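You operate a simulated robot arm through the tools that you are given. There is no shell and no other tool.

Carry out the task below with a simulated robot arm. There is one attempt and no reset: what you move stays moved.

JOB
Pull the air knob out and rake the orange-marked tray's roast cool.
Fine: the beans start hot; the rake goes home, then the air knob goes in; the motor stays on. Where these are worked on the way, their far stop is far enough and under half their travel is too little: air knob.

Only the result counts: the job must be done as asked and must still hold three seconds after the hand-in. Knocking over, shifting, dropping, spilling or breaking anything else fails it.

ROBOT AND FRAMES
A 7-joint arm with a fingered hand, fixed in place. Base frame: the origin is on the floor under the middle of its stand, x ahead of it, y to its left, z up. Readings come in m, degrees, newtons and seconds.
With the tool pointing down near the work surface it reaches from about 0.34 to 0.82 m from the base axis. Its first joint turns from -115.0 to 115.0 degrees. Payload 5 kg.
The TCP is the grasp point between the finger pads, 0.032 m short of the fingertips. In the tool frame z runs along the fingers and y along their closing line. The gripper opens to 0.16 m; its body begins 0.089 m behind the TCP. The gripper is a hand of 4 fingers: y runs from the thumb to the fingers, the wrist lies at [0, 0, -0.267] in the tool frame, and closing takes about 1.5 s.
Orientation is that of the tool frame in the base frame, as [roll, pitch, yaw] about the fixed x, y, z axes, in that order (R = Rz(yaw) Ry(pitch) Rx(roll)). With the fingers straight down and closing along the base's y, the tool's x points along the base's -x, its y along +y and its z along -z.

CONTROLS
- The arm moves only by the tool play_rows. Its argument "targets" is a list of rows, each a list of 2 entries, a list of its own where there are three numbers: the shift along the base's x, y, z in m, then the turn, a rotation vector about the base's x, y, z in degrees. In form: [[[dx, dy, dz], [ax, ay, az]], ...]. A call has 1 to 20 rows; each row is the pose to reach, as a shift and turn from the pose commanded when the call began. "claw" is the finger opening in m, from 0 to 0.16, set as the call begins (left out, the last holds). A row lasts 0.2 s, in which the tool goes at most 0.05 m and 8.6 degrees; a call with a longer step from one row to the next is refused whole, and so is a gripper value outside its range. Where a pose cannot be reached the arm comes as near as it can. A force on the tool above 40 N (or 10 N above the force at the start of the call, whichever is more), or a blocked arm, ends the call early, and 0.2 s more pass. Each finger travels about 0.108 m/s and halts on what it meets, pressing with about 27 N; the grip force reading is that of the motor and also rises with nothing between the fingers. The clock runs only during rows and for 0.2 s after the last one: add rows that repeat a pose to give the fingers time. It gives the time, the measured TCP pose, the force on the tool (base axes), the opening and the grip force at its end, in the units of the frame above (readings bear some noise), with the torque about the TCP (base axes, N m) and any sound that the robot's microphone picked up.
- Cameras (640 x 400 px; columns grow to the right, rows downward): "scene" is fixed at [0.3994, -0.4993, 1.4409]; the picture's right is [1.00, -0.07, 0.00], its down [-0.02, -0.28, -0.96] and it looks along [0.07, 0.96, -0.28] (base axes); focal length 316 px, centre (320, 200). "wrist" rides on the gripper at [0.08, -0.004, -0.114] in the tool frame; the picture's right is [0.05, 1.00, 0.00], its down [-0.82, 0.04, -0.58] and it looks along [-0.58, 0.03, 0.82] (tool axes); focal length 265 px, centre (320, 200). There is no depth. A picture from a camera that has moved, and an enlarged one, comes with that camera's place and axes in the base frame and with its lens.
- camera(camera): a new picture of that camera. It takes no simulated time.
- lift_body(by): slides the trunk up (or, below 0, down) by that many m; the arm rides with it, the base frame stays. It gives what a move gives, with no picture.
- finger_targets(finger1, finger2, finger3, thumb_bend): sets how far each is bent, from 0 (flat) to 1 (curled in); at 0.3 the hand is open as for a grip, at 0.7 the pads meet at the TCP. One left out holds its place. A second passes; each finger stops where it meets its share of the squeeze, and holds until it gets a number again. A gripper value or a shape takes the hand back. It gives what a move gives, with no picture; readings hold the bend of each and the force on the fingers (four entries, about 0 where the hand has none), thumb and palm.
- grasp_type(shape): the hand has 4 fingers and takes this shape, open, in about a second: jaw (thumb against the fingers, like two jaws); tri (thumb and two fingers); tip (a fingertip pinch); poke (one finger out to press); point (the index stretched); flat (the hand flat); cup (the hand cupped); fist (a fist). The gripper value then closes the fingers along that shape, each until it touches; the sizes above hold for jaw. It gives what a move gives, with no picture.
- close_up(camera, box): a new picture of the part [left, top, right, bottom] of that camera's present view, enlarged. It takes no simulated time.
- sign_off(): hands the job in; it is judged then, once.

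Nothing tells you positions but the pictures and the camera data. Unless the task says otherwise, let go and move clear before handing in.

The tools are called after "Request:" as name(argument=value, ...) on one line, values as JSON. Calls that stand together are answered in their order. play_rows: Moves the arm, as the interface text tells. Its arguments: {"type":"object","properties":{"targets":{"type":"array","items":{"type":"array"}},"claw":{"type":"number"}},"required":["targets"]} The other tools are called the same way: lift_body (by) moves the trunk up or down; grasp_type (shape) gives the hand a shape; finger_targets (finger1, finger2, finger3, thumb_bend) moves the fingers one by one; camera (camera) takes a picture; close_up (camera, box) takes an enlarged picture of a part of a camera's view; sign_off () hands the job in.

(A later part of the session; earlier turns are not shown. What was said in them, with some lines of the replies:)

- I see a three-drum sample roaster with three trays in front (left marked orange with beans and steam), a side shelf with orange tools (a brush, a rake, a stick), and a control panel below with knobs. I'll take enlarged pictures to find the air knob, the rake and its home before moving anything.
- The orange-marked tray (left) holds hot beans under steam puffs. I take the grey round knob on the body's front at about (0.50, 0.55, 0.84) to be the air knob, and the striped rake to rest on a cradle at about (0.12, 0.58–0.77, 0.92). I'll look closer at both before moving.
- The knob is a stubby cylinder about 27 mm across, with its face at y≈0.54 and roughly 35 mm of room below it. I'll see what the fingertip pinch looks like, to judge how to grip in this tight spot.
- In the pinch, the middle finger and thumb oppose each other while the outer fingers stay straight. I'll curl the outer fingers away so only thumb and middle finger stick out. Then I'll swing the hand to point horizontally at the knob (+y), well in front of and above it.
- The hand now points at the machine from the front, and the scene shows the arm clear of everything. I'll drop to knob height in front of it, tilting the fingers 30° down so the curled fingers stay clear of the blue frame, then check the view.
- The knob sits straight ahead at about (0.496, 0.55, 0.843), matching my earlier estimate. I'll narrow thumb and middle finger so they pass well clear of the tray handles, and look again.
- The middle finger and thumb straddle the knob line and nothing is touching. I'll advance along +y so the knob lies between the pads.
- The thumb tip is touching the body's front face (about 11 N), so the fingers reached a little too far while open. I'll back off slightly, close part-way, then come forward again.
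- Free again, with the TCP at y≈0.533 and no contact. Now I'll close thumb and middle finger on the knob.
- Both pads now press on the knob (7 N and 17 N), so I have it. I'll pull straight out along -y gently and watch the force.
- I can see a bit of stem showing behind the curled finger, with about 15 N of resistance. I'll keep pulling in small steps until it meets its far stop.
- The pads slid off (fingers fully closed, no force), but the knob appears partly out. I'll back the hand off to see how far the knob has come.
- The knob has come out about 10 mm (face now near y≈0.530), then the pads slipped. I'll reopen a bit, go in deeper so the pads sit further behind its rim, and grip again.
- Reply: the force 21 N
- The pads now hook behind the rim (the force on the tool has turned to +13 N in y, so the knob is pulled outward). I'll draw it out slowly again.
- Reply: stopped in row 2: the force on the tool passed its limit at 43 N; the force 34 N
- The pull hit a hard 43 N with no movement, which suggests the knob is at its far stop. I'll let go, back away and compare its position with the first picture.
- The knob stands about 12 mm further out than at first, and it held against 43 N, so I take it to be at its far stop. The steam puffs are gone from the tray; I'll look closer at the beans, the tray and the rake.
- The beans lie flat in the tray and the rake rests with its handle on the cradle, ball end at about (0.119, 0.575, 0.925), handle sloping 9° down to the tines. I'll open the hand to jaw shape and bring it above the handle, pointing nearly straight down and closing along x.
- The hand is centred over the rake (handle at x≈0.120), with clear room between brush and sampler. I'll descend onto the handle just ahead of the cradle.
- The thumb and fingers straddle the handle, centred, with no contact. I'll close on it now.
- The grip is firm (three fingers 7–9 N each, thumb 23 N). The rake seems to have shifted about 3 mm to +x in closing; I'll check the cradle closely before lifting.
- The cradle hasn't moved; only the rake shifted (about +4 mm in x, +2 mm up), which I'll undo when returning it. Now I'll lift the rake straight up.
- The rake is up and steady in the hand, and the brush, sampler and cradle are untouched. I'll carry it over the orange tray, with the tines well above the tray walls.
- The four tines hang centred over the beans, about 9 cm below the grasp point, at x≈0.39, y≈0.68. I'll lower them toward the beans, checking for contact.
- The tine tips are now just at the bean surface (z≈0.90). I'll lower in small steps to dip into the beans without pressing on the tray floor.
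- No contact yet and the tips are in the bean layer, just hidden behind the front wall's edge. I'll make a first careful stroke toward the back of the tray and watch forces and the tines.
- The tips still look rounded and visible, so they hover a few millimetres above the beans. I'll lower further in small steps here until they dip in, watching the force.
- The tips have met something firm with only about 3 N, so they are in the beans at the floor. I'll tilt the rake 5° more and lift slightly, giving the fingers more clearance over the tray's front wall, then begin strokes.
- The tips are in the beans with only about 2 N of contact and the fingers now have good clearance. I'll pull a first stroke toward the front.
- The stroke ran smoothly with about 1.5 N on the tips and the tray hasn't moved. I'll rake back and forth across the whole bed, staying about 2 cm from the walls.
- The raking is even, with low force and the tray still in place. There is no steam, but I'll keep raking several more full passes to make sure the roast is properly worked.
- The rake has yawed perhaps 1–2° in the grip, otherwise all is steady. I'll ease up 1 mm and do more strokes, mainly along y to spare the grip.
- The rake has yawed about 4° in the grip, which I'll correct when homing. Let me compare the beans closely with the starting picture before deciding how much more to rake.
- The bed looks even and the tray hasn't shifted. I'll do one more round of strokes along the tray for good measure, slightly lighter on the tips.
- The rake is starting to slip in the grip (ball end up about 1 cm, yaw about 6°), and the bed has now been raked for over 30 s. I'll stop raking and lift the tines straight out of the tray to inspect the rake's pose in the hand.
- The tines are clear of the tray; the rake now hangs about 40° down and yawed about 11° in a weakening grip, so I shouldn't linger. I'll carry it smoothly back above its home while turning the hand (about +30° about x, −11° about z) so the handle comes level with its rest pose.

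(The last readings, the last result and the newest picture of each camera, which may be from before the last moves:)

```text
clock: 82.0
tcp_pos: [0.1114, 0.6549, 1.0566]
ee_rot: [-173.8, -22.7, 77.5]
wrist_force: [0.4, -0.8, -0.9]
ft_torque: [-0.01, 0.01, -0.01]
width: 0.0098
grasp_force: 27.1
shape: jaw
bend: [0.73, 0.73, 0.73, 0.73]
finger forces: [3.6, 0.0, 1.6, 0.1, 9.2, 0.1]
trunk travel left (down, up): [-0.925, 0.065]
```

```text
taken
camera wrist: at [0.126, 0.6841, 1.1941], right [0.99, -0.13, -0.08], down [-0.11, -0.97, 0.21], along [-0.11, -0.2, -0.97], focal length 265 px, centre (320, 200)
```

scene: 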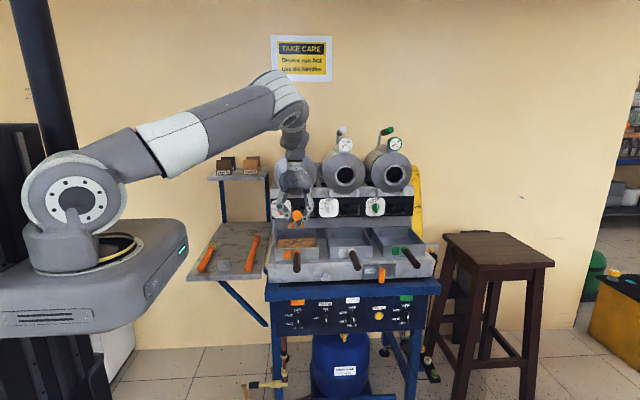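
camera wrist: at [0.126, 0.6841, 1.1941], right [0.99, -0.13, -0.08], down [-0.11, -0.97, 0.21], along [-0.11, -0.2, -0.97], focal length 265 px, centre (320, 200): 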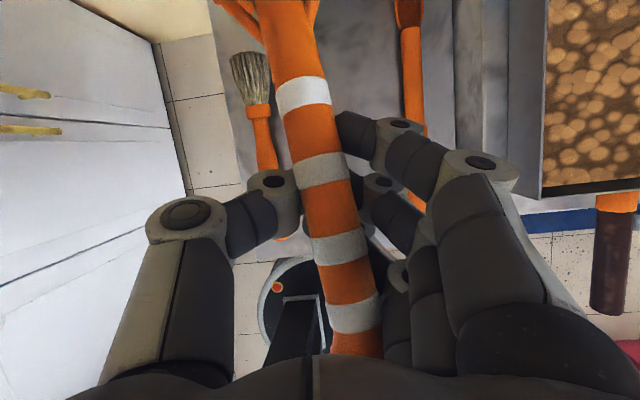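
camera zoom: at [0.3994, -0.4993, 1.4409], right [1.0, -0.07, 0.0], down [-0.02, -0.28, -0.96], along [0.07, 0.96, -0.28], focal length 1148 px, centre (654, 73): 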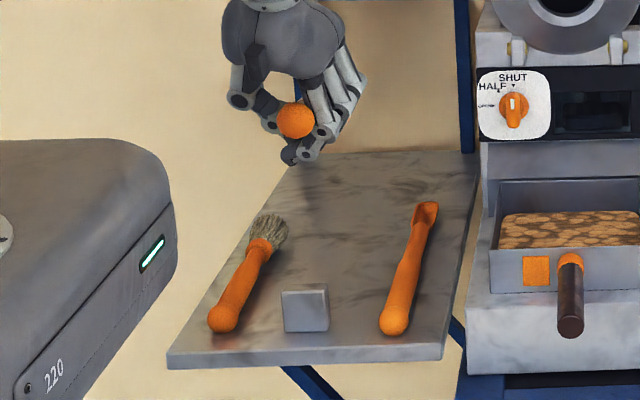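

The handle has crept deeper into the hand, toward the palm, and is caged by the closed fingertips, so it can't fall. I estimate the ball end at (0.127, 0.574, 1.087), pitched −16° and yawed 7°; I'll correct those angles while lowering to just above the cradle, then check.

Request:
play_rows(targets=[[[0.0, 0.001, -0.015], [1, 0.05, -1]], [[0.0, 0.002, -0.03], [2, 0.1, -2]], [[0.001, 0.003, -0.045], [3, 0.2, -3]], [[0.001, 0.004, -0.06], [4, 0.25, -4.2]], [[0.002, 0.005, -0.075], [5.5, 0.3, -5.5]], [[0.002, 0.0055, -0.09], [6.5, 0.4, -6.5]], [[0.002, 0.0055, -0.105], [7, 0.4, -7.2]], [[0.002, 0.0055, -0.105], [7, 0.4, -7.2]]])

Request:
close_up(camera="scene", box=[190, 205, 270, 285])

Request:
camera(camera="wrist")

```text
clock: 83.8
tcp_pos: [0.1132, 0.6609, 0.9542]
ee_rot: [-171.0, -29.4, 69.1]
wrist_force: [-0.9, 0.2, -0.8]
ft_torque: [0.0, 0.02, 0.0]
width: 0.0097
grasp_force: 27.0
shape: jaw
bend: [0.73, 0.73, 0.73, 0.73]
finger forces: [3.6, 0.0, 1.5, 0.0, 9.0, 0.1]
trunk travel left (down, up): [-0.925, 0.065]
```

```text
5.00 times, centred on (230, 245) of scene
camera zoom: at [0.3994, -0.4993, 1.4409], right [1.0, -0.07, 0.0], down [-0.02, -0.28, -0.96], along [0.07, 0.96, -0.28], focal length 1579 px, centre (770, -25)
```

zoom: 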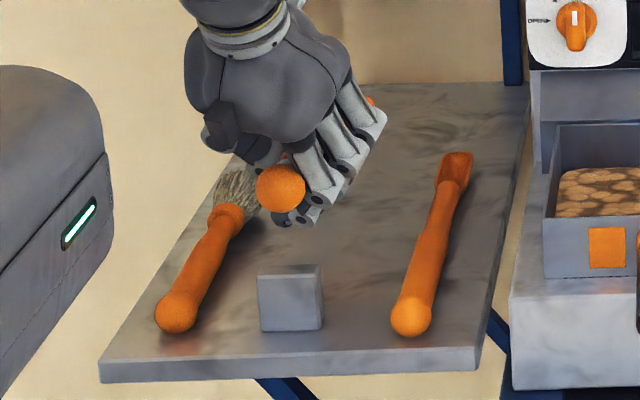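

```text
taken
camera wrist: at [0.1314, 0.6708, 1.092], right [0.96, -0.24, -0.11], down [-0.23, -0.97, 0.09], along [-0.13, -0.06, -0.99], focal length 265 px, centre (320, 200)
```

wrist: 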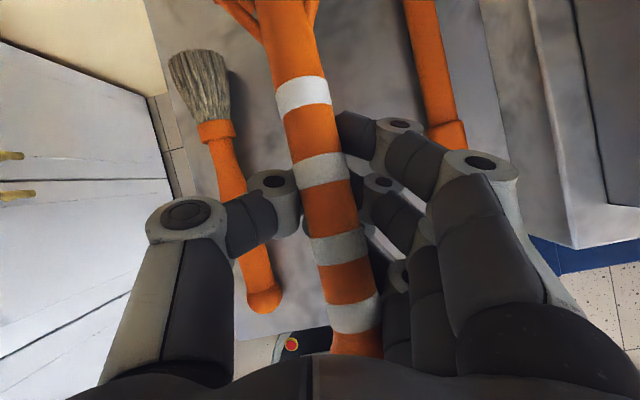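

The hold is stable now, and the rake is level with its home pose (yaw ≈0°, pitch ≈ −9°), about 55 mm above its rest. I'll lower it most of the way and compare with the starting picture.

Request:
play_rows(targets=[[[0, 0, -0.012], [0, 0, 0]], [[-0.001, 0, -0.024], [0, 0, 0]], [[-0.002, 0, -0.036], [0, 0, 0]], [[-0.002, 0, -0.043], [0, 0, 0]], [[-0.002, 0, -0.047], [0, 0, 0]], [[-0.002, 0, -0.047], [0, 0, 0]]])

Request:
close_up(camera="scene", box=[190, 225, 270, 285])

Request:
camera(camera="wrist")

```text
clock: 85.2
tcp_pos: [0.1114, 0.6611, 0.9053]
ee_rot: [-171.0, -29.4, 69.1]
wrist_force: [0.7, 0.2, -1.9]
ft_torque: [-0.05, -0.02, 0.01]
width: 0.0093
grasp_force: 27.0
shape: jaw
bend: [0.73, 0.73, 0.73, 0.73]
finger forces: [3.6, 0.0, 1.4, 0.1, 9.0, 0.0]
trunk travel left (down, up): [-0.925, 0.065]
```

```text
6.67 times, centred on (230, 255) of scene
camera zoom: at [0.3994, -0.4993, 1.4409], right [1.0, -0.07, 0.0], down [-0.02, -0.28, -0.96], along [0.07, 0.96, -0.28], focal length 2106 px, centre (920, -167)
```

zoom: 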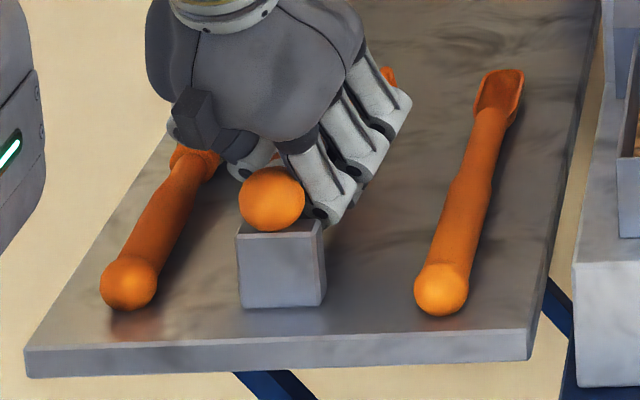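

```text
taken
camera wrist: at [0.1298, 0.6709, 1.0431], right [0.96, -0.24, -0.11], down [-0.23, -0.97, 0.09], along [-0.13, -0.06, -0.99], focal length 265 px, centre (320, 200)
```

wrist: 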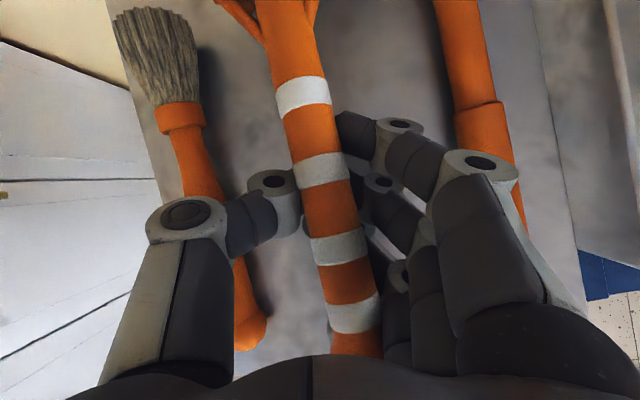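

The ball end is aligned in x with its starting place and only about 5 mm too high. Let me look at the head end before the final lowering.

Request:
close_up(camera="scene", box=[216, 222, 256, 252])

Request:
close_up(camera="wrist", box=[190, 0, 390, 130])

```text
13.33 times, centred on (236, 237) of scene
camera zoom: at [0.3994, -0.4993, 1.4409], right [1.0, -0.07, 0.0], down [-0.02, -0.28, -0.96], along [0.07, 0.96, -0.28], focal length 4211 px, centre (1440, -293)
```

zoom: 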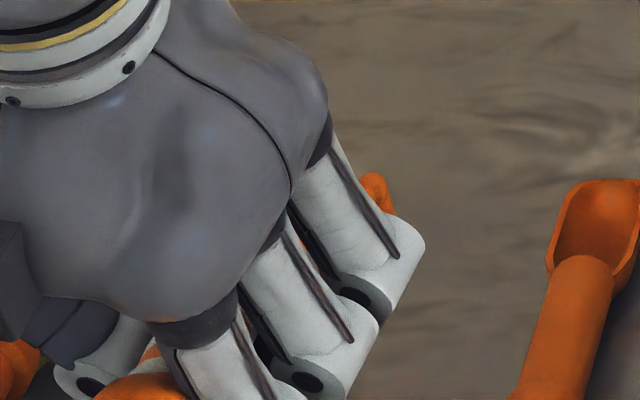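

```text
3.08 times, centred on (290, 65) of wrist
camera zoom: at [0.1298, 0.6709, 1.0431], right [0.96, -0.24, -0.11], down [-0.23, -0.97, 0.09], along [-0.13, -0.06, -0.99], focal length 817 px, centre (412, 615)
```

zoom: 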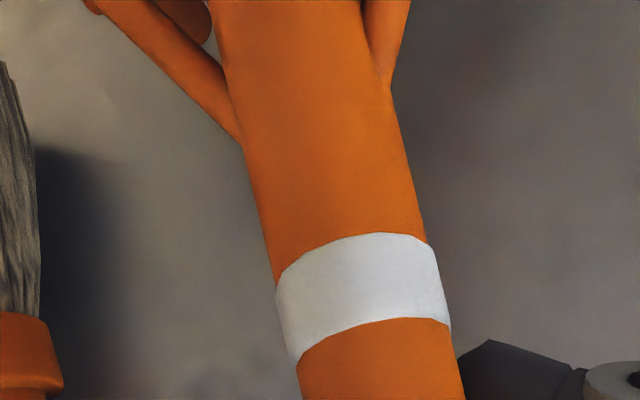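

The head end still sits a little high, so the pitch or roll isn't quite home yet. I'll use the cradle's position beneath the handle to judge how far along y the rake is.

Request:
close_up(camera="wrist", box=[270, 220, 430, 370])

Request:
close_up(camera="scene", box=[212, 240, 244, 266])

```text
2.67 times, centred on (350, 295) of wrist
camera zoom: at [0.1298, 0.6709, 1.0431], right [0.96, -0.24, -0.11], down [-0.23, -0.97, 0.09], along [-0.13, -0.06, -0.99], focal length 708 px, centre (240, -53)
```

zoom: 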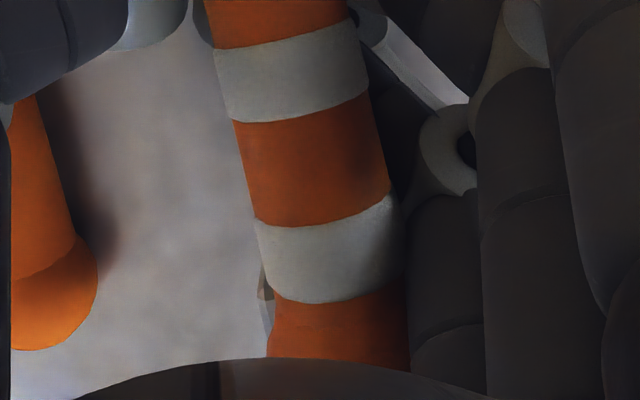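

```text
15.38 times, centred on (228, 253) of scene
camera zoom: at [0.3994, -0.4993, 1.4409], right [1.0, -0.07, 0.0], down [-0.02, -0.28, -0.96], along [0.07, 0.96, -0.28], focal length 4859 px, centre (1735, -615)
```

zoom: 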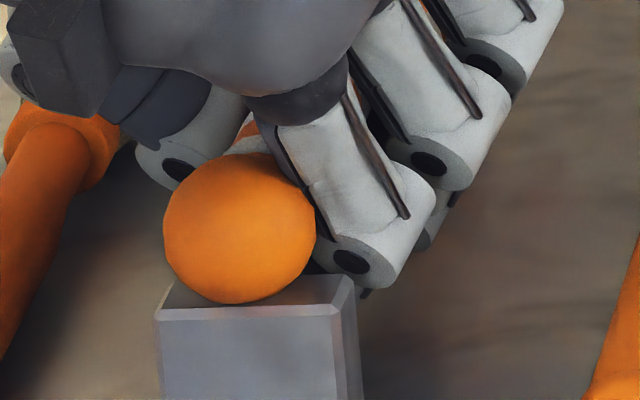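

Comparing both cameras, I judge the rake to be about 9 mm too far toward the wall and about 5° too level (head high). I'll correct that while staying about 3 mm above rest, then compare again.

Request:
play_rows(targets=[[[0.0, -0.002, 0.004], [-1.2, 0, 0]], [[0.001, -0.005, 0.003], [-2.5, 0, 0]], [[0.0015, -0.0075, 0.001], [-3.8, 0, 0]], [[0.002, -0.0098, -0.002], [-5, 0, 0]], [[0.002, -0.0098, -0.002], [-5, 0, 0]]])

Request:
close_up(camera="scene", box=[190, 225, 270, 285])

Request:
camera(camera="wrist")

```text
clock: 86.4
tcp_pos: [0.1144, 0.6509, 0.9029]
ee_rot: [-173.0, -24.6, 70.0]
wrist_force: [-1.1, 1.6, 2.6]
ft_torque: [-0.19, -0.03, 0.05]
width: 0.0091
grasp_force: 26.7
shape: jaw
bend: [0.73, 0.73, 0.73, 0.73]
finger forces: [2.6, 0.1, 4.4, 0.1, 0.0, 0.0]
trunk travel left (down, up): [-0.925, 0.065]
```

```text
6.67 times, centred on (230, 255) of scene
camera zoom: at [0.3994, -0.4993, 1.4409], right [1.0, -0.07, 0.0], down [-0.02, -0.28, -0.96], along [0.07, 0.96, -0.28], focal length 2106 px, centre (920, -167)
```

zoom: 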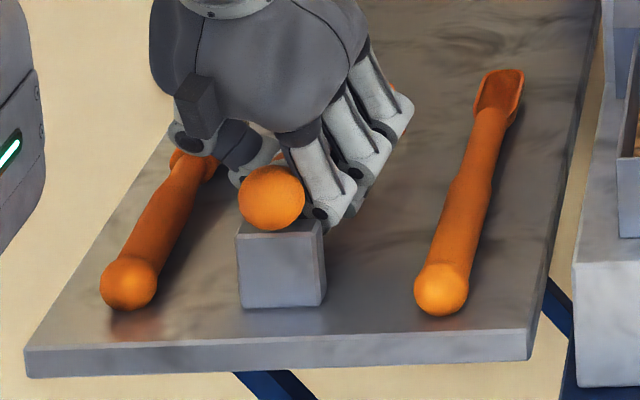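

```text
taken
camera wrist: at [0.1325, 0.6727, 1.0408], right [0.96, -0.25, -0.09], down [-0.23, -0.96, 0.18], along [-0.13, -0.15, -0.98], focal length 265 px, centre (320, 200)
```

wrist: 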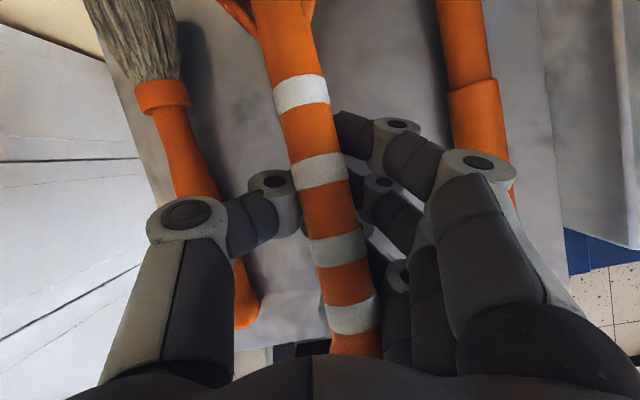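

Something has lightly touched (about 3.5 N up, near the cradle). Before going on I'll zoom in to see whether it is the ball end, the handle or a fingertip on the cradle.

Request:
close_up(camera="scene", box=[212, 240, 244, 266])

Request:
close_up(camera="wrist", box=[270, 220, 430, 370])

Request:
close_up(camera="scene", box=[228, 224, 256, 244])

```text
15.38 times, centred on (228, 253) of scene
camera zoom: at [0.3994, -0.4993, 1.4409], right [1.0, -0.07, 0.0], down [-0.02, -0.28, -0.96], along [0.07, 0.96, -0.28], focal length 4859 px, centre (1735, -615)
```

zoom: 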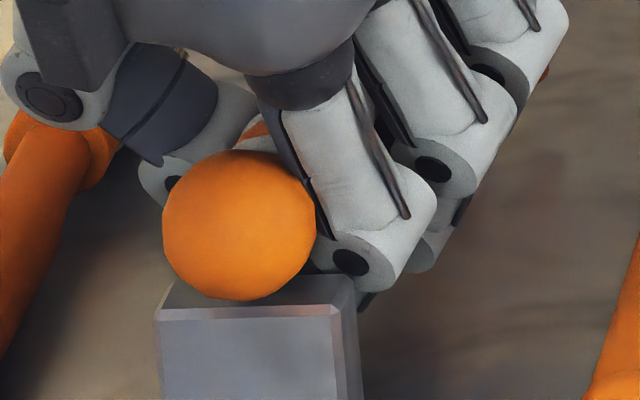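

```text
2.67 times, centred on (350, 295) of wrist
camera zoom: at [0.1325, 0.6727, 1.0408], right [0.96, -0.25, -0.09], down [-0.23, -0.96, 0.18], along [-0.13, -0.15, -0.98], focal length 708 px, centre (240, -53)
```

zoom: 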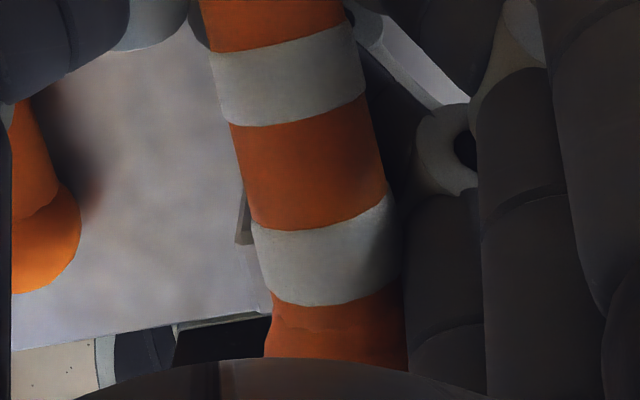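

```text
16.00 times, centred on (242, 234) of scene
camera zoom: at [0.3994, -0.4993, 1.4409], right [1.0, -0.07, 0.0], down [-0.02, -0.28, -0.96], along [0.07, 0.96, -0.28], focal length 5053 px, centre (1568, -344)
```

zoom: 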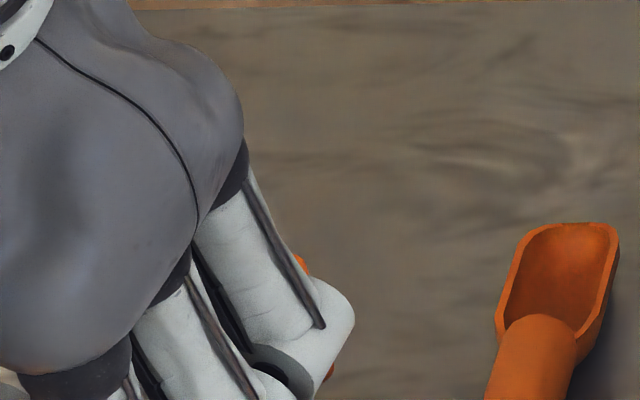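

The contact is a finger side touching the cradle's back corner, while the rake itself is only a few millimetres above its rest with its ball end at the right spot. I'll rise 2 mm to free that finger, then open so the rake settles onto its cradle and tines.

Request:
play_rows(targets=[[[0, 0.002, 0.002], [0, 0, 0]], [[0, 0.002, 0.002], [0, 0, 0]]])

Request:
play_rows(targets=[[[0, 0, 0], [0, 0, 0]], [[0, 0, 0], [0, 0, 0]], [[0, 0, 0], [0, 0, 0]], [[0, 0, 0], [0, 0, 0]]], claw=0.07)

Request:
close_up(camera="scene", box=[190, 225, 270, 285])

Request:
camera(camera="wrist")

```text
clock: 87.0
tcp_pos: [0.1159, 0.6522, 0.9053]
ee_rot: [-173.0, -24.5, 70.0]
wrist_force: [0.4, 0.5, -1.1]
ft_torque: [-0.04, 0.03, -0.01]
width: 0.0093
grasp_force: 26.9
shape: jaw
bend: [0.73, 0.73, 0.73, 0.73]
finger forces: [2.6, 0.1, 1.2, 0.0, 0.0, 0.0]
trunk travel left (down, up): [-0.925, 0.065]
```

```text
clock: 88.0
tcp_pos: [0.1147, 0.6527, 0.9045]
ee_rot: [-173.0, -24.8, 70.0]
wrist_force: [-0.7, 4.2, 17.5]
ft_torque: [-0.16, -0.36, 0.06]
width: 0.0667
grasp_force: 0.0
shape: jaw
bend: [0.73, 0.73, 0.76, 0.7]
finger forces: [0.1, 0.1, 18.0, 0.0, 0.0, 0.0]
trunk travel left (down, up): [-0.925, 0.065]
```

```text
6.67 times, centred on (230, 255) of scene
camera zoom: at [0.3994, -0.4993, 1.4409], right [1.0, -0.07, 0.0], down [-0.02, -0.28, -0.96], along [0.07, 0.96, -0.28], focal length 2106 px, centre (920, -167)
```

zoom: 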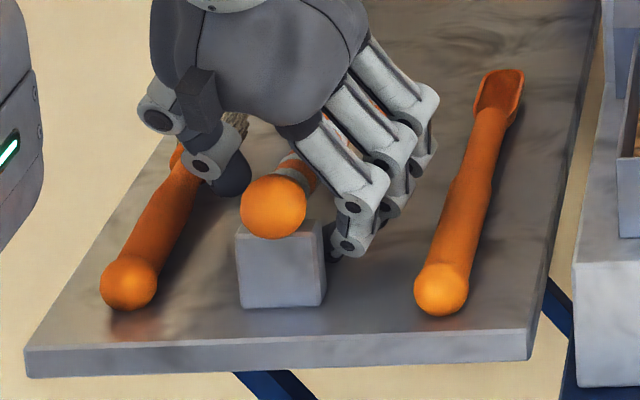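

```text
taken
camera wrist: at [0.1326, 0.6746, 1.044], right [0.96, -0.25, -0.09], down [-0.23, -0.96, 0.17], along [-0.13, -0.15, -0.98], focal length 265 px, centre (320, 200)
```

wrist: 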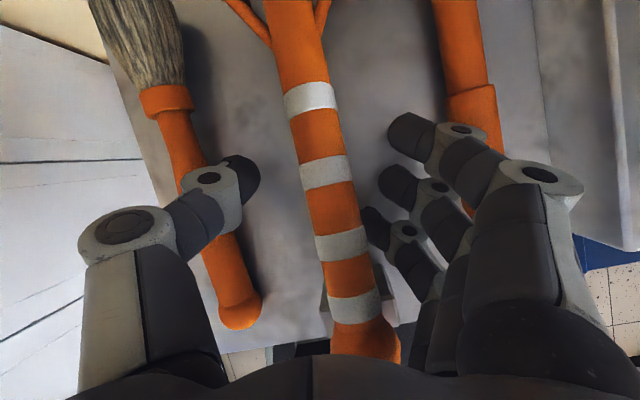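

The rake has settled with its ball end within about 1 mm of its starting place. One finger presses on the table, so I'll raise the hand straight up off it now.

Request:
play_rows(targets=[[[0, 0, 0.006], [0, 0, 0]], [[0, 0, 0.016], [0, 0, 0]], [[0, 0, 0.03], [0, 0, 0]], [[0, 0, 0.05], [0, 0, 0]], [[0, 0, 0.08], [0, 0, 0]], [[0, 0, 0.12], [0, 0, 0]], [[0, 0, 0.12], [0, 0, 0]]])

Request:
close_up(camera="scene", box=[190, 225, 270, 285])

Request:
camera(camera="wrist")

```text
clock: 89.6
tcp_pos: [0.1172, 0.6532, 1.0255]
ee_rot: [-173.0, -24.6, 69.9]
wrist_force: [-0.8, 0.2, 0.2]
ft_torque: [-0.03, -0.02, 0.01]
width: 0.0696
grasp_force: 0.0
shape: jaw
bend: [0.73, 0.73, 0.73, 0.7]
finger forces: [0.0, 0.0, 0.0, 0.0, 0.0, 0.0]
trunk travel left (down, up): [-0.925, 0.065]
```

```text
6.67 times, centred on (230, 255) of scene
camera zoom: at [0.3994, -0.4993, 1.4409], right [1.0, -0.07, 0.0], down [-0.02, -0.28, -0.96], along [0.07, 0.96, -0.28], focal length 2106 px, centre (920, -167)
```

zoom: 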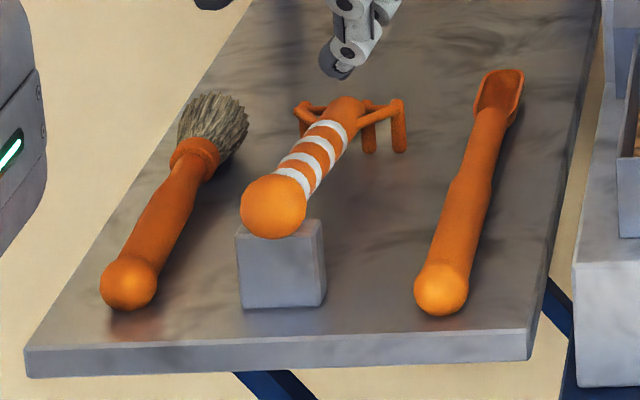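

```text
taken
camera wrist: at [0.1346, 0.6747, 1.1629], right [0.96, -0.25, -0.09], down [-0.23, -0.96, 0.18], along [-0.13, -0.15, -0.98], focal length 265 px, centre (320, 200)
```

wrist: 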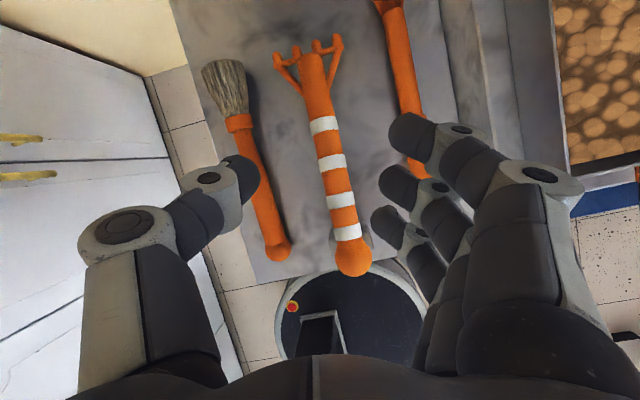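

The rake is back home: ball and tines are within about 2–4 mm of the first picture, and brush, sampler and cradle are unmoved. Next is pushing the air knob in: I'll swing the hand back to the front of the machine in the pose that worked before.

Request:
play_rows(targets=[[[0.005, -0.019, 0.01], [2.83, -0.95, 1.21]], [[0.014, -0.039, 0.02], [5.66, -1.89, 2.43]], [[0.025, -0.058, 0.028], [8.5, -2.84, 3.64]], [[0.036, -0.078, 0.028], [11.33, -3.78, 4.86]], [[0.048, -0.097, 0.028], [14.16, -4.73, 6.08]], [[0.06, -0.117, 0.028], [16.99, -5.67, 7.29]], [[0.072, -0.136, 0.028], [19.82, -6.62, 8.5]], [[0.084, -0.155, 0.028], [22.65, -7.57, 9.72]], [[0.096, -0.175, 0.028], [25.49, -8.51, 10.93]], [[0.109, -0.194, 0.028], [28.32, -9.46, 12.15]], [[0.121, -0.214, 0.028], [31.15, -10.4, 13.36]], [[0.133, -0.233, 0.026], [33.98, -11.35, 14.58]], [[0.168, -0.236, 0.02], [33.98, -11.35, 14.58]], [[0.203, -0.239, 0.012], [33.98, -11.35, 14.58]], [[0.238, -0.242, 0.004], [33.98, -11.35, 14.58]], [[0.273, -0.245, -0.004], [33.98, -11.35, 14.58]], [[0.308, -0.248, -0.012], [33.98, -11.35, 14.58]], [[0.344, -0.25, -0.02], [33.98, -11.35, 14.58]], [[0.38, -0.253, -0.025], [33.98, -11.35, 14.58]], [[0.38, -0.253, -0.025], [33.98, -11.35, 14.58]]])

Request:
finger_targets(finger1=1.0, finger2=0.72, finger3=1.0, thumb_bend=0.72)

Request:
camera(camera="wrist")

Request:
camera(camera="scene")

```text
clock: 93.8
tcp_pos: [0.4926, 0.3995, 1.0002]
ee_rot: [180.0, -60.2, 90.0]
wrist_force: [-0.5, 0.6, 0.4]
ft_torque: [0.02, 0.0, -0.02]
width: 0.0701
grasp_force: 0.1
shape: jaw
bend: [0.73, 0.73, 0.73, 0.7]
finger forces: [0.0, 0.0, 0.1, 0.0, 0.1, 0.1]
trunk travel left (down, up): [-0.925, 0.065]
```

```text
clock: 94.8
tcp_pos: [0.4931, 0.4002, 0.9993]
ee_rot: [-180.0, -60.1, 90.0]
wrist_force: [0.5, -0.1, 0.4]
ft_torque: [0.01, 0.02, 0.01]
width: 0.0497
grasp_force: 0.1
shape: fingers
bend: [1.0, 0.72, 1.0, 0.71]
finger forces: [0.0, 0.0, 0.0, 0.0, 0.0, 0.0]
trunk travel left (down, up): [-0.925, 0.065]
```

```text
taken
camera wrist: at [0.4893, 0.3422, 1.127], right [1.0, 0.03, 0.04], down [0.04, -0.91, -0.42], along [0.03, 0.42, -0.91], focal length 265 px, centre (320, 200)
```

wrist: 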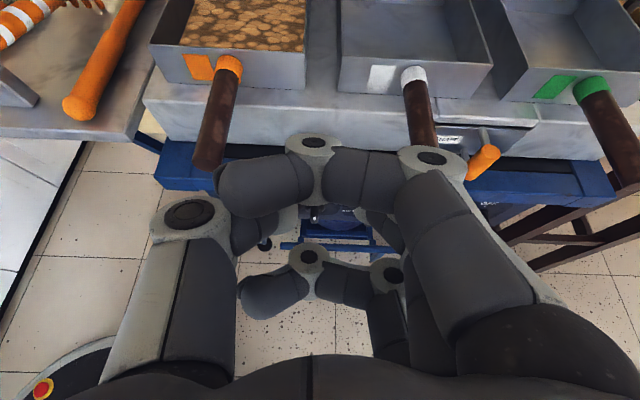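

```text
taken
```

scene: 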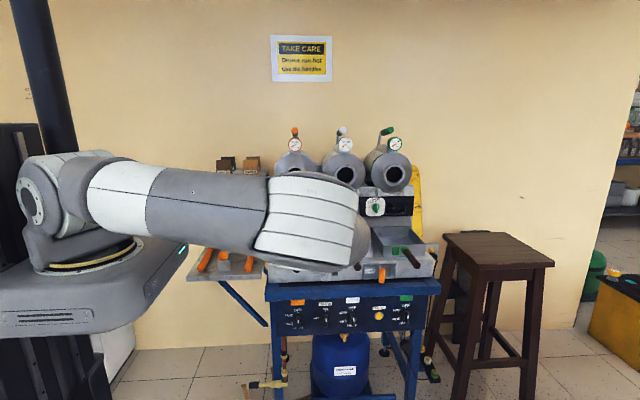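

The hand is in front of the machine again with thumb and middle finger closed to a blunt tip. I'll lower to knob height and approach to just short of the knob, then check alignment.

Request:
play_rows(targets=[[[0.001, 0.0, -0.03], [0, 0, 0]], [[0.002, 0.0, -0.06], [0, 0, 0]], [[0.003, 0.0, -0.09], [0, 0, 0]], [[0.003, 0.0, -0.12], [0, 0, 0]], [[0.003, 0.01, -0.141], [0, 0, 0]], [[0.003, 0.035, -0.141], [0, 0, 0]], [[0.003, 0.06, -0.141], [0, 0, 0]], [[0.003, 0.075, -0.141], [0, 0, 0]], [[0.003, 0.075, -0.141], [0, 0, 0]]])

Request:
camera(camera="wrist")

Request:
camera(camera="scene")

```text
clock: 96.8
tcp_pos: [0.4982, 0.4739, 0.8591]
ee_rot: [-180.0, -60.1, 89.9]
wrist_force: [-0.3, 0.5, 0.6]
ft_torque: [0.02, 0.01, 0.04]
width: 0.0496
grasp_force: 0.1
shape: fingers
bend: [1.0, 0.72, 1.0, 0.71]
finger forces: [0.1, 0.1, 0.0, 0.0, 0.0, 0.0]
trunk travel left (down, up): [-0.925, 0.065]
```

```text
taken
camera wrist: at [0.4936, 0.4172, 0.9865], right [1.0, 0.03, 0.04], down [0.04, -0.91, -0.42], along [0.03, 0.42, -0.91], focal length 265 px, centre (320, 200)
```

wrist: 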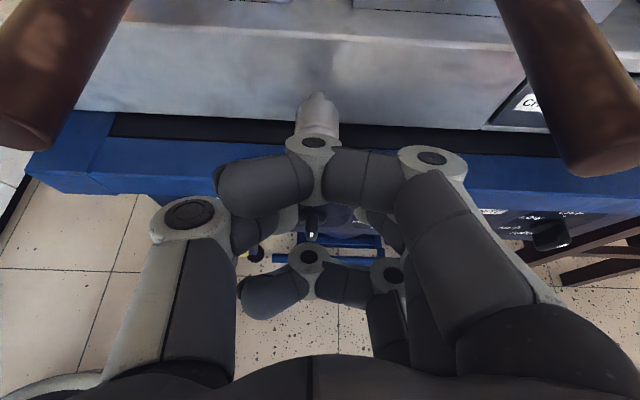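

```text
taken
```

scene: 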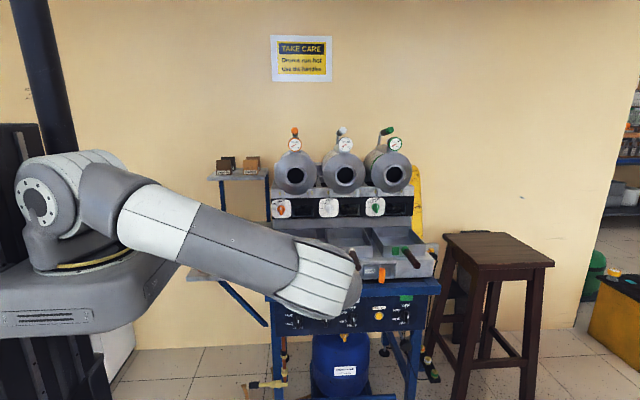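

The closed fingertips are lined up with the knob, which is right ahead (x≈0.496). I'll advance in small steps until it's pushed in against its stop.

Request:
play_rows(targets=[[[-0.001, 0.01, 0], [0, 0, 0]], [[-0.001, 0.018, 0], [0, 0, 0]], [[-0.001, 0.024, 0], [0, 0, 0]], [[-0.001, 0.028, 0], [0, 0, 0]], [[-0.001, 0.032, 0], [0, 0, 0]], [[-0.001, 0.036, 0], [0, 0, 0]], [[-0.001, 0.036, 0], [0, 0, 0]]])

Request:
camera(camera="wrist")

```text
clock: 98.4
tcp_pos: [0.4966, 0.5074, 0.8587]
ee_rot: [-180.0, -60.1, 90.0]
wrist_force: [-7.5, -27.2, -2.6]
ft_torque: [-0.32, 0.07, 0.49]
width: 0.0491
grasp_force: 14.9
shape: fingers
bend: [1.0, 0.72, 1.0, 0.72]
finger forces: [0.0, 0.0, 0.1, 0.0, 29.3, 0.0]
trunk travel left (down, up): [-0.925, 0.065]
```

```text
taken
camera wrist: at [0.4923, 0.4497, 0.9865], right [1.0, 0.02, 0.04], down [0.04, -0.91, -0.42], along [0.03, 0.42, -0.91], focal length 265 px, centre (320, 200)
```

wrist: 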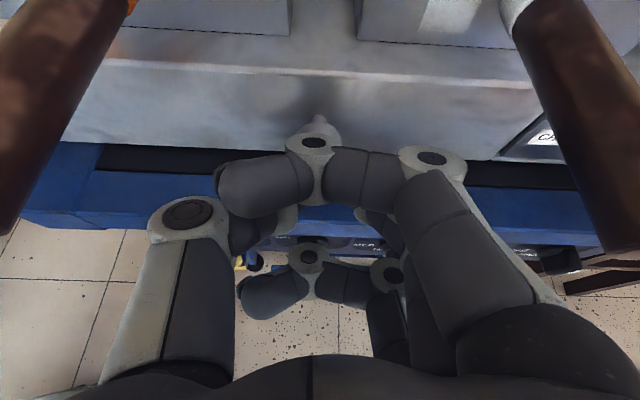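

The tip is pressing on the knob with about 27 N and it's moving in. I'll push a little further until the stop.

Request:
play_rows(targets=[[[0, 0.003, 0], [0, 0, 0]], [[0, 0.006, 0], [0, 0, 0]], [[0, 0.009, 0], [0, 0, 0]], [[0, 0.009, 0], [0, 0, 0]]])

Request:
camera(camera="wrist")

```text
clock: 98.8
tcp_pos: [0.4963, 0.5078, 0.8576]
ee_rot: [-179.9, -59.8, 89.8]
wrist_force: [-3.8, -24.9, 3.4]
ft_torque: [-0.13, 0.08, 0.39]
width: 0.0488
grasp_force: 13.7
shape: fingers
bend: [1.0, 0.72, 1.0, 0.72]
finger forces: [0.0, 0.0, 0.1, 0.0, 27.9, 0.0]
trunk travel left (down, up): [-0.925, 0.065]
stopped in row 2: the force on the tool passed its limit at 43 N (the readings are from after the stop); the commanded pose is now the measured one
```

```text
taken
camera wrist: at [0.4927, 0.4509, 0.9847], right [1.0, 0.02, 0.04], down [0.04, -0.91, -0.41], along [0.03, 0.42, -0.91], focal length 265 px, centre (320, 200)
```

wrist: 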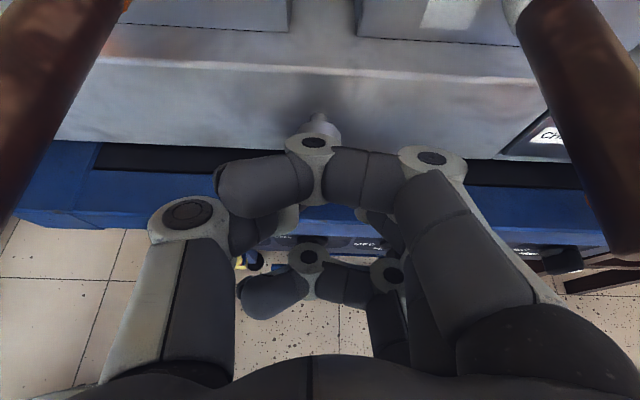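

The knob no longer moves at 43 N, so it should be against its inner stop. I'll back off and look at it from the fixed camera.

Request:
play_rows(targets=[[[0, -0.01, 0], [0, 0, 0]], [[0, -0.04, 0], [0, 0, 0]], [[0, -0.08, 0], [0, 0, 0]], [[0, -0.11, 0.01], [0, 0, 0]], [[0, -0.115, 0.05], [0, 0, 0]], [[0, -0.115, 0.09], [0, 0, 0]], [[0, -0.115, 0.13], [0, 0, 0]], [[-0.035, -0.115, 0.15], [0, 0, 0]], [[-0.075, -0.115, 0.16], [0, 0, 0]], [[-0.115, -0.115, 0.17], [0, 0, 0]], [[-0.155, -0.115, 0.17], [0, 0, 0]], [[-0.195, -0.115, 0.17], [0, 0, 0]], [[-0.235, -0.115, 0.17], [0, 0, 0]], [[-0.275, -0.115, 0.17], [0, 0, 0]], [[-0.275, -0.115, 0.17], [0, 0, 0]]])

Request:
close_up(camera="scene", box=[294, 250, 358, 290])

Request:
camera(camera="scene")

Request:
camera(camera="wrist")

```text
clock: 102.0
tcp_pos: [0.2347, 0.4065, 1.0157]
ee_rot: [-179.8, -59.9, 89.8]
wrist_force: [0.5, -0.4, 0.8]
ft_torque: [-0.03, -0.01, 0.01]
width: 0.05
grasp_force: 0.0
shape: fingers
bend: [1.0, 0.71, 1.0, 0.71]
finger forces: [0.1, 0.0, 0.0, 0.1, 0.1, 0.1]
out of reach, approached as far as the arm can: row 14, 15
trunk travel left (down, up): [-0.925, 0.065]
```

```text
10.00 times, centred on (326, 270) of scene
camera zoom: at [0.3994, -0.4993, 1.4409], right [1.0, -0.07, 0.0], down [-0.02, -0.28, -0.96], along [0.07, 0.96, -0.28], focal length 3158 px, centre (260, -500)
```

zoom: 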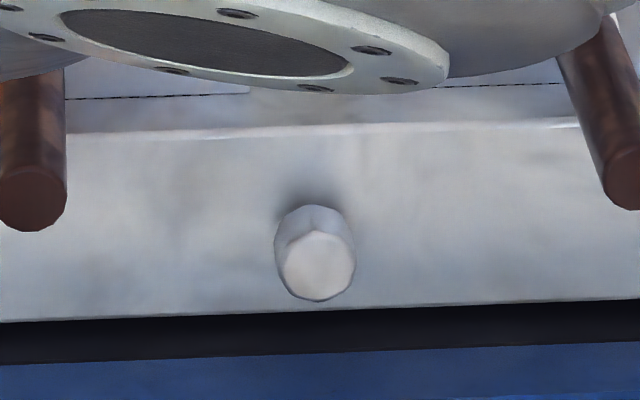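

```text
taken
```

scene: 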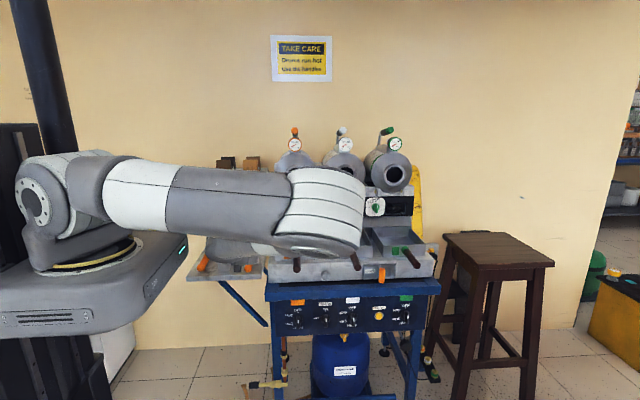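

```text
taken
camera wrist: at [0.2309, 0.3502, 1.1436], right [1.0, 0.03, 0.04], down [0.04, -0.91, -0.42], along [0.03, 0.42, -0.91], focal length 265 px, centre (320, 200)
```

wrist: 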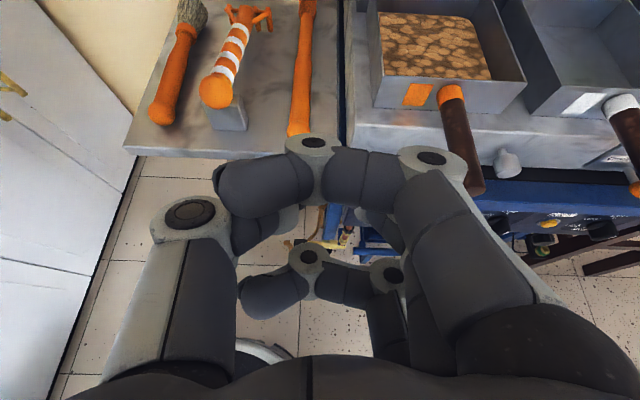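

The knob is back exactly where it started, and no steam has returned over the tray. I'll check the tray closely and then raise the arm clear of everything.

Request:
close_up(camera="wrist", box=[340, 0, 540, 120])

Request:
close_up(camera="wrist", box=[120, 0, 320, 150])

Request:
play_rows(targets=[[[0.0, 0.0, 0.02], [0, 0, 0]], [[0.0, 0.0, 0.04], [0, 0, 0]], [[0.0, 0.0, 0.06], [0, 0, 0]], [[0.0, 0.0, 0.08], [0, 0, 0]], [[0.0, 0.0, 0.1], [0, 0, 0]], [[0.0, 0.0, 0.12], [0, 0, 0]], [[0.0, 0.0, 0.14], [0, 0, 0]], [[0.0, 0.0, 0.16], [0, 0, 0]], [[0.0, 0.0, 0.18], [0, 0, 0]], [[0.0, 0.0, 0.18], [0, 0, 0]]])

Request:
camera(camera="scene")

Request:
camera(camera="wrist")

```text
3.20 times, centred on (440, 60) of wrist
camera zoom: at [0.2309, 0.3502, 1.1436], right [1.0, 0.03, 0.04], down [0.04, -0.91, -0.42], along [0.03, 0.42, -0.91], focal length 849 px, centre (-64, 648)
```

zoom: 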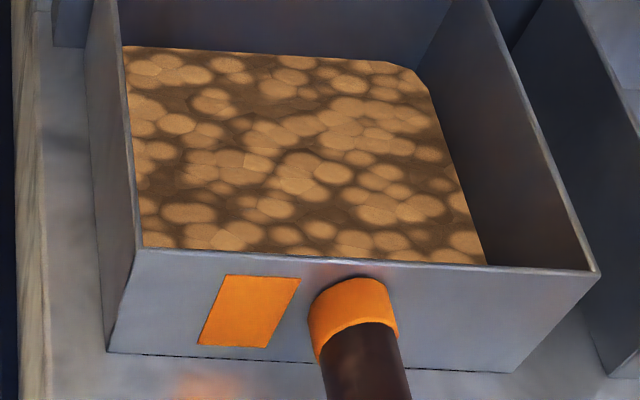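

```text
2.67 times, centred on (220, 75) of wrist
camera zoom: at [0.2309, 0.3502, 1.1436], right [1.0, 0.03, 0.04], down [0.04, -0.91, -0.42], along [0.03, 0.42, -0.91], focal length 708 px, centre (587, 533)
```

zoom: 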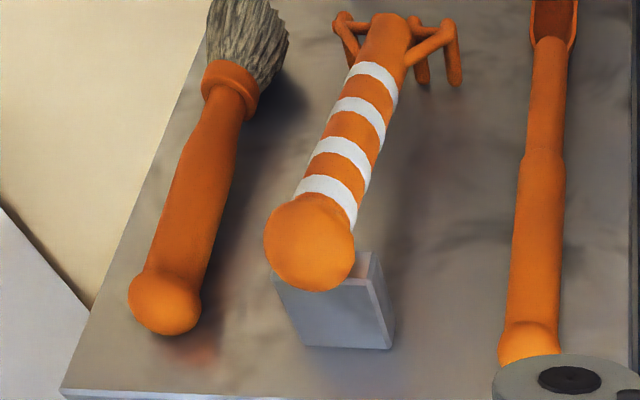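

```text
clock: 104.2
tcp_pos: [0.2688, 0.4446, 1.2008]
ee_rot: [-179.8, -59.8, 89.8]
wrist_force: [-0.2, 0.5, -0.3]
ft_torque: [-0.05, 0.02, 0.02]
width: 0.0498
grasp_force: 0.0
shape: fingers
bend: [1.0, 0.71, 1.0, 0.71]
finger forces: [0.0, 0.1, 0.0, 0.1, 0.1, 0.0]
out of reach, approached as far as the arm can: row 1, 2, 3, 4, 5, 6, 7, 8, 9, 10
trunk travel left (down, up): [-0.925, 0.065]
```

```text
taken
```

scene: 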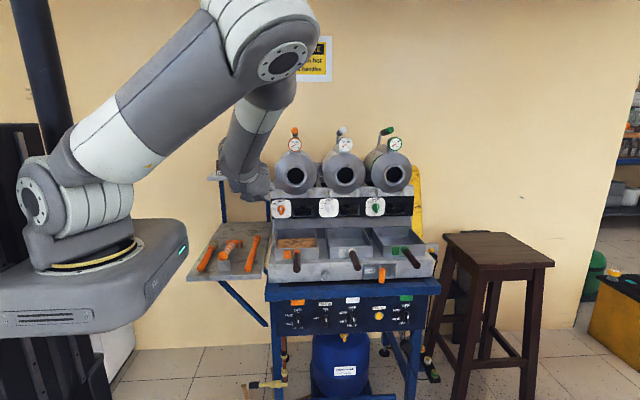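

```text
taken
camera wrist: at [0.2655, 0.3876, 1.329], right [1.0, 0.03, 0.04], down [0.04, -0.91, -0.41], along [0.03, 0.42, -0.91], focal length 265 px, centre (320, 200)
```

wrist: 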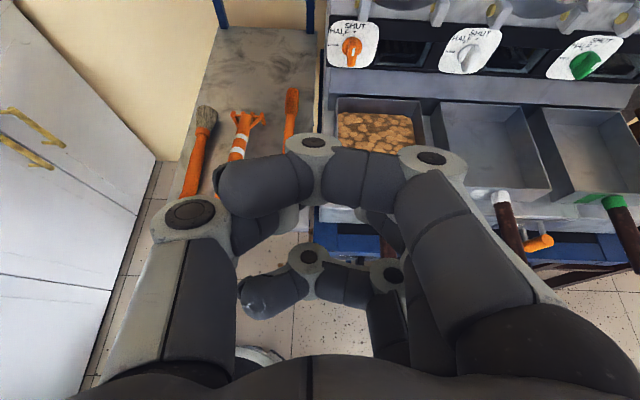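

The arm is well clear and the scene looks tidy. I'll do a last comparison of the tray, panel, knob and tools with the starting pictures before handing in.

Request:
close_up(camera="scene", box=[260, 180, 450, 300])

Request:
close_up(camera="scene", box=[260, 270, 450, 390])

Request:
close_up(camera="scene", box=[190, 225, 270, 285])

```text
3.33 times, centred on (355, 240) of scene
camera zoom: at [0.3994, -0.4993, 1.4409], right [1.0, -0.07, 0.0], down [-0.02, -0.28, -0.96], along [0.07, 0.96, -0.28], focal length 1053 px, centre (203, 67)
```

zoom: 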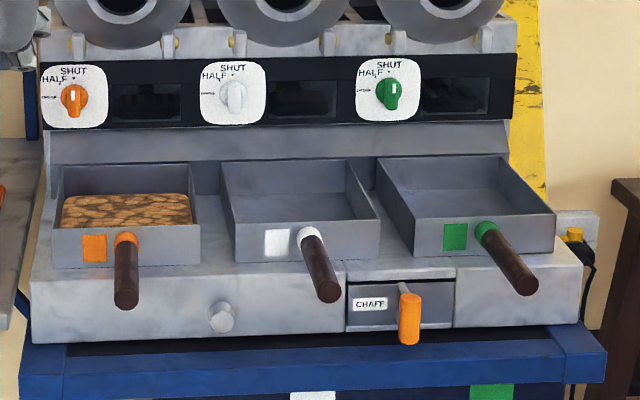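

```text
3.33 times, centred on (355, 330) of scene
camera zoom: at [0.3994, -0.4993, 1.4409], right [1.0, -0.07, 0.0], down [-0.02, -0.28, -0.96], along [0.07, 0.96, -0.28], focal length 1053 px, centre (203, -233)
```

zoom: 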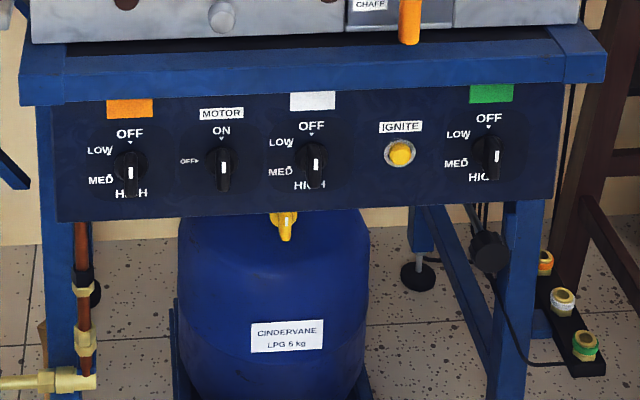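

```text
6.67 times, centred on (230, 255) of scene
camera zoom: at [0.3994, -0.4993, 1.4409], right [1.0, -0.07, 0.0], down [-0.02, -0.28, -0.96], along [0.07, 0.96, -0.28], focal length 2106 px, centre (920, -167)
```

zoom: 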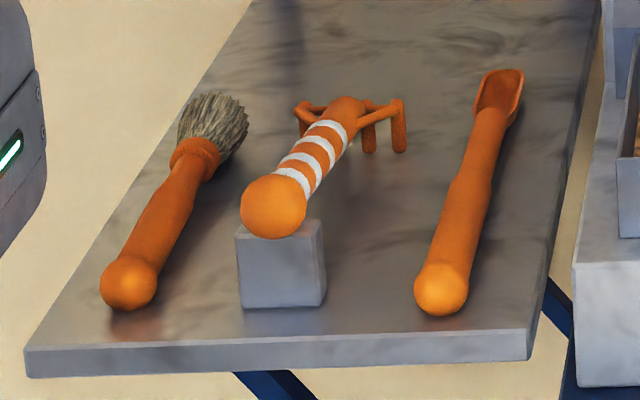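

Everything matches the starting pictures: the trays and panel are unmoved, the motor is still ON and the air knob is fully in. The rake is home within a few millimetres, and there is no steam over the raked beans. The hand is empty and clear, so I'm handing in.

Request:
sign_off()

```text
The job is handed in.
```

I pulled the air knob out, raked the orange-marked tray, put the rake back and pushed the knob in again, then handed the job in. Nothing reads out the bean temperature, so "cool" is my judgement.

- **Air knob out:** the first grip slipped after about 10 mm. On a second grip the knob stood about 12 mm out and held against 43 N, which I took as its far stop.
- **Raking:** I raked the bed for about 35 s with the tines in the beans. The steam over the tray had already gone once the knob was fully out, before I started raking. It did not return after the knob went back in.
- **Rake home:** the rake worked loose in the hand near the end of the raking, so I re-aligned it over its cradle and let it settle the last few millimetres. It ended about 2 mm off at the ball end and 4 mm off at the tines. While I was setting it down, one finger touched the cradle and later pressed on the table at about 18 N. The cradle and the other tools look unmoved.
- **Air knob in:** it went in against its stop and sits exactly where it started.
- **Everything else:** the motor is still ON, and the trays, panel, brush and sampler match the first pictures. The hand was empty and clear at hand-in.
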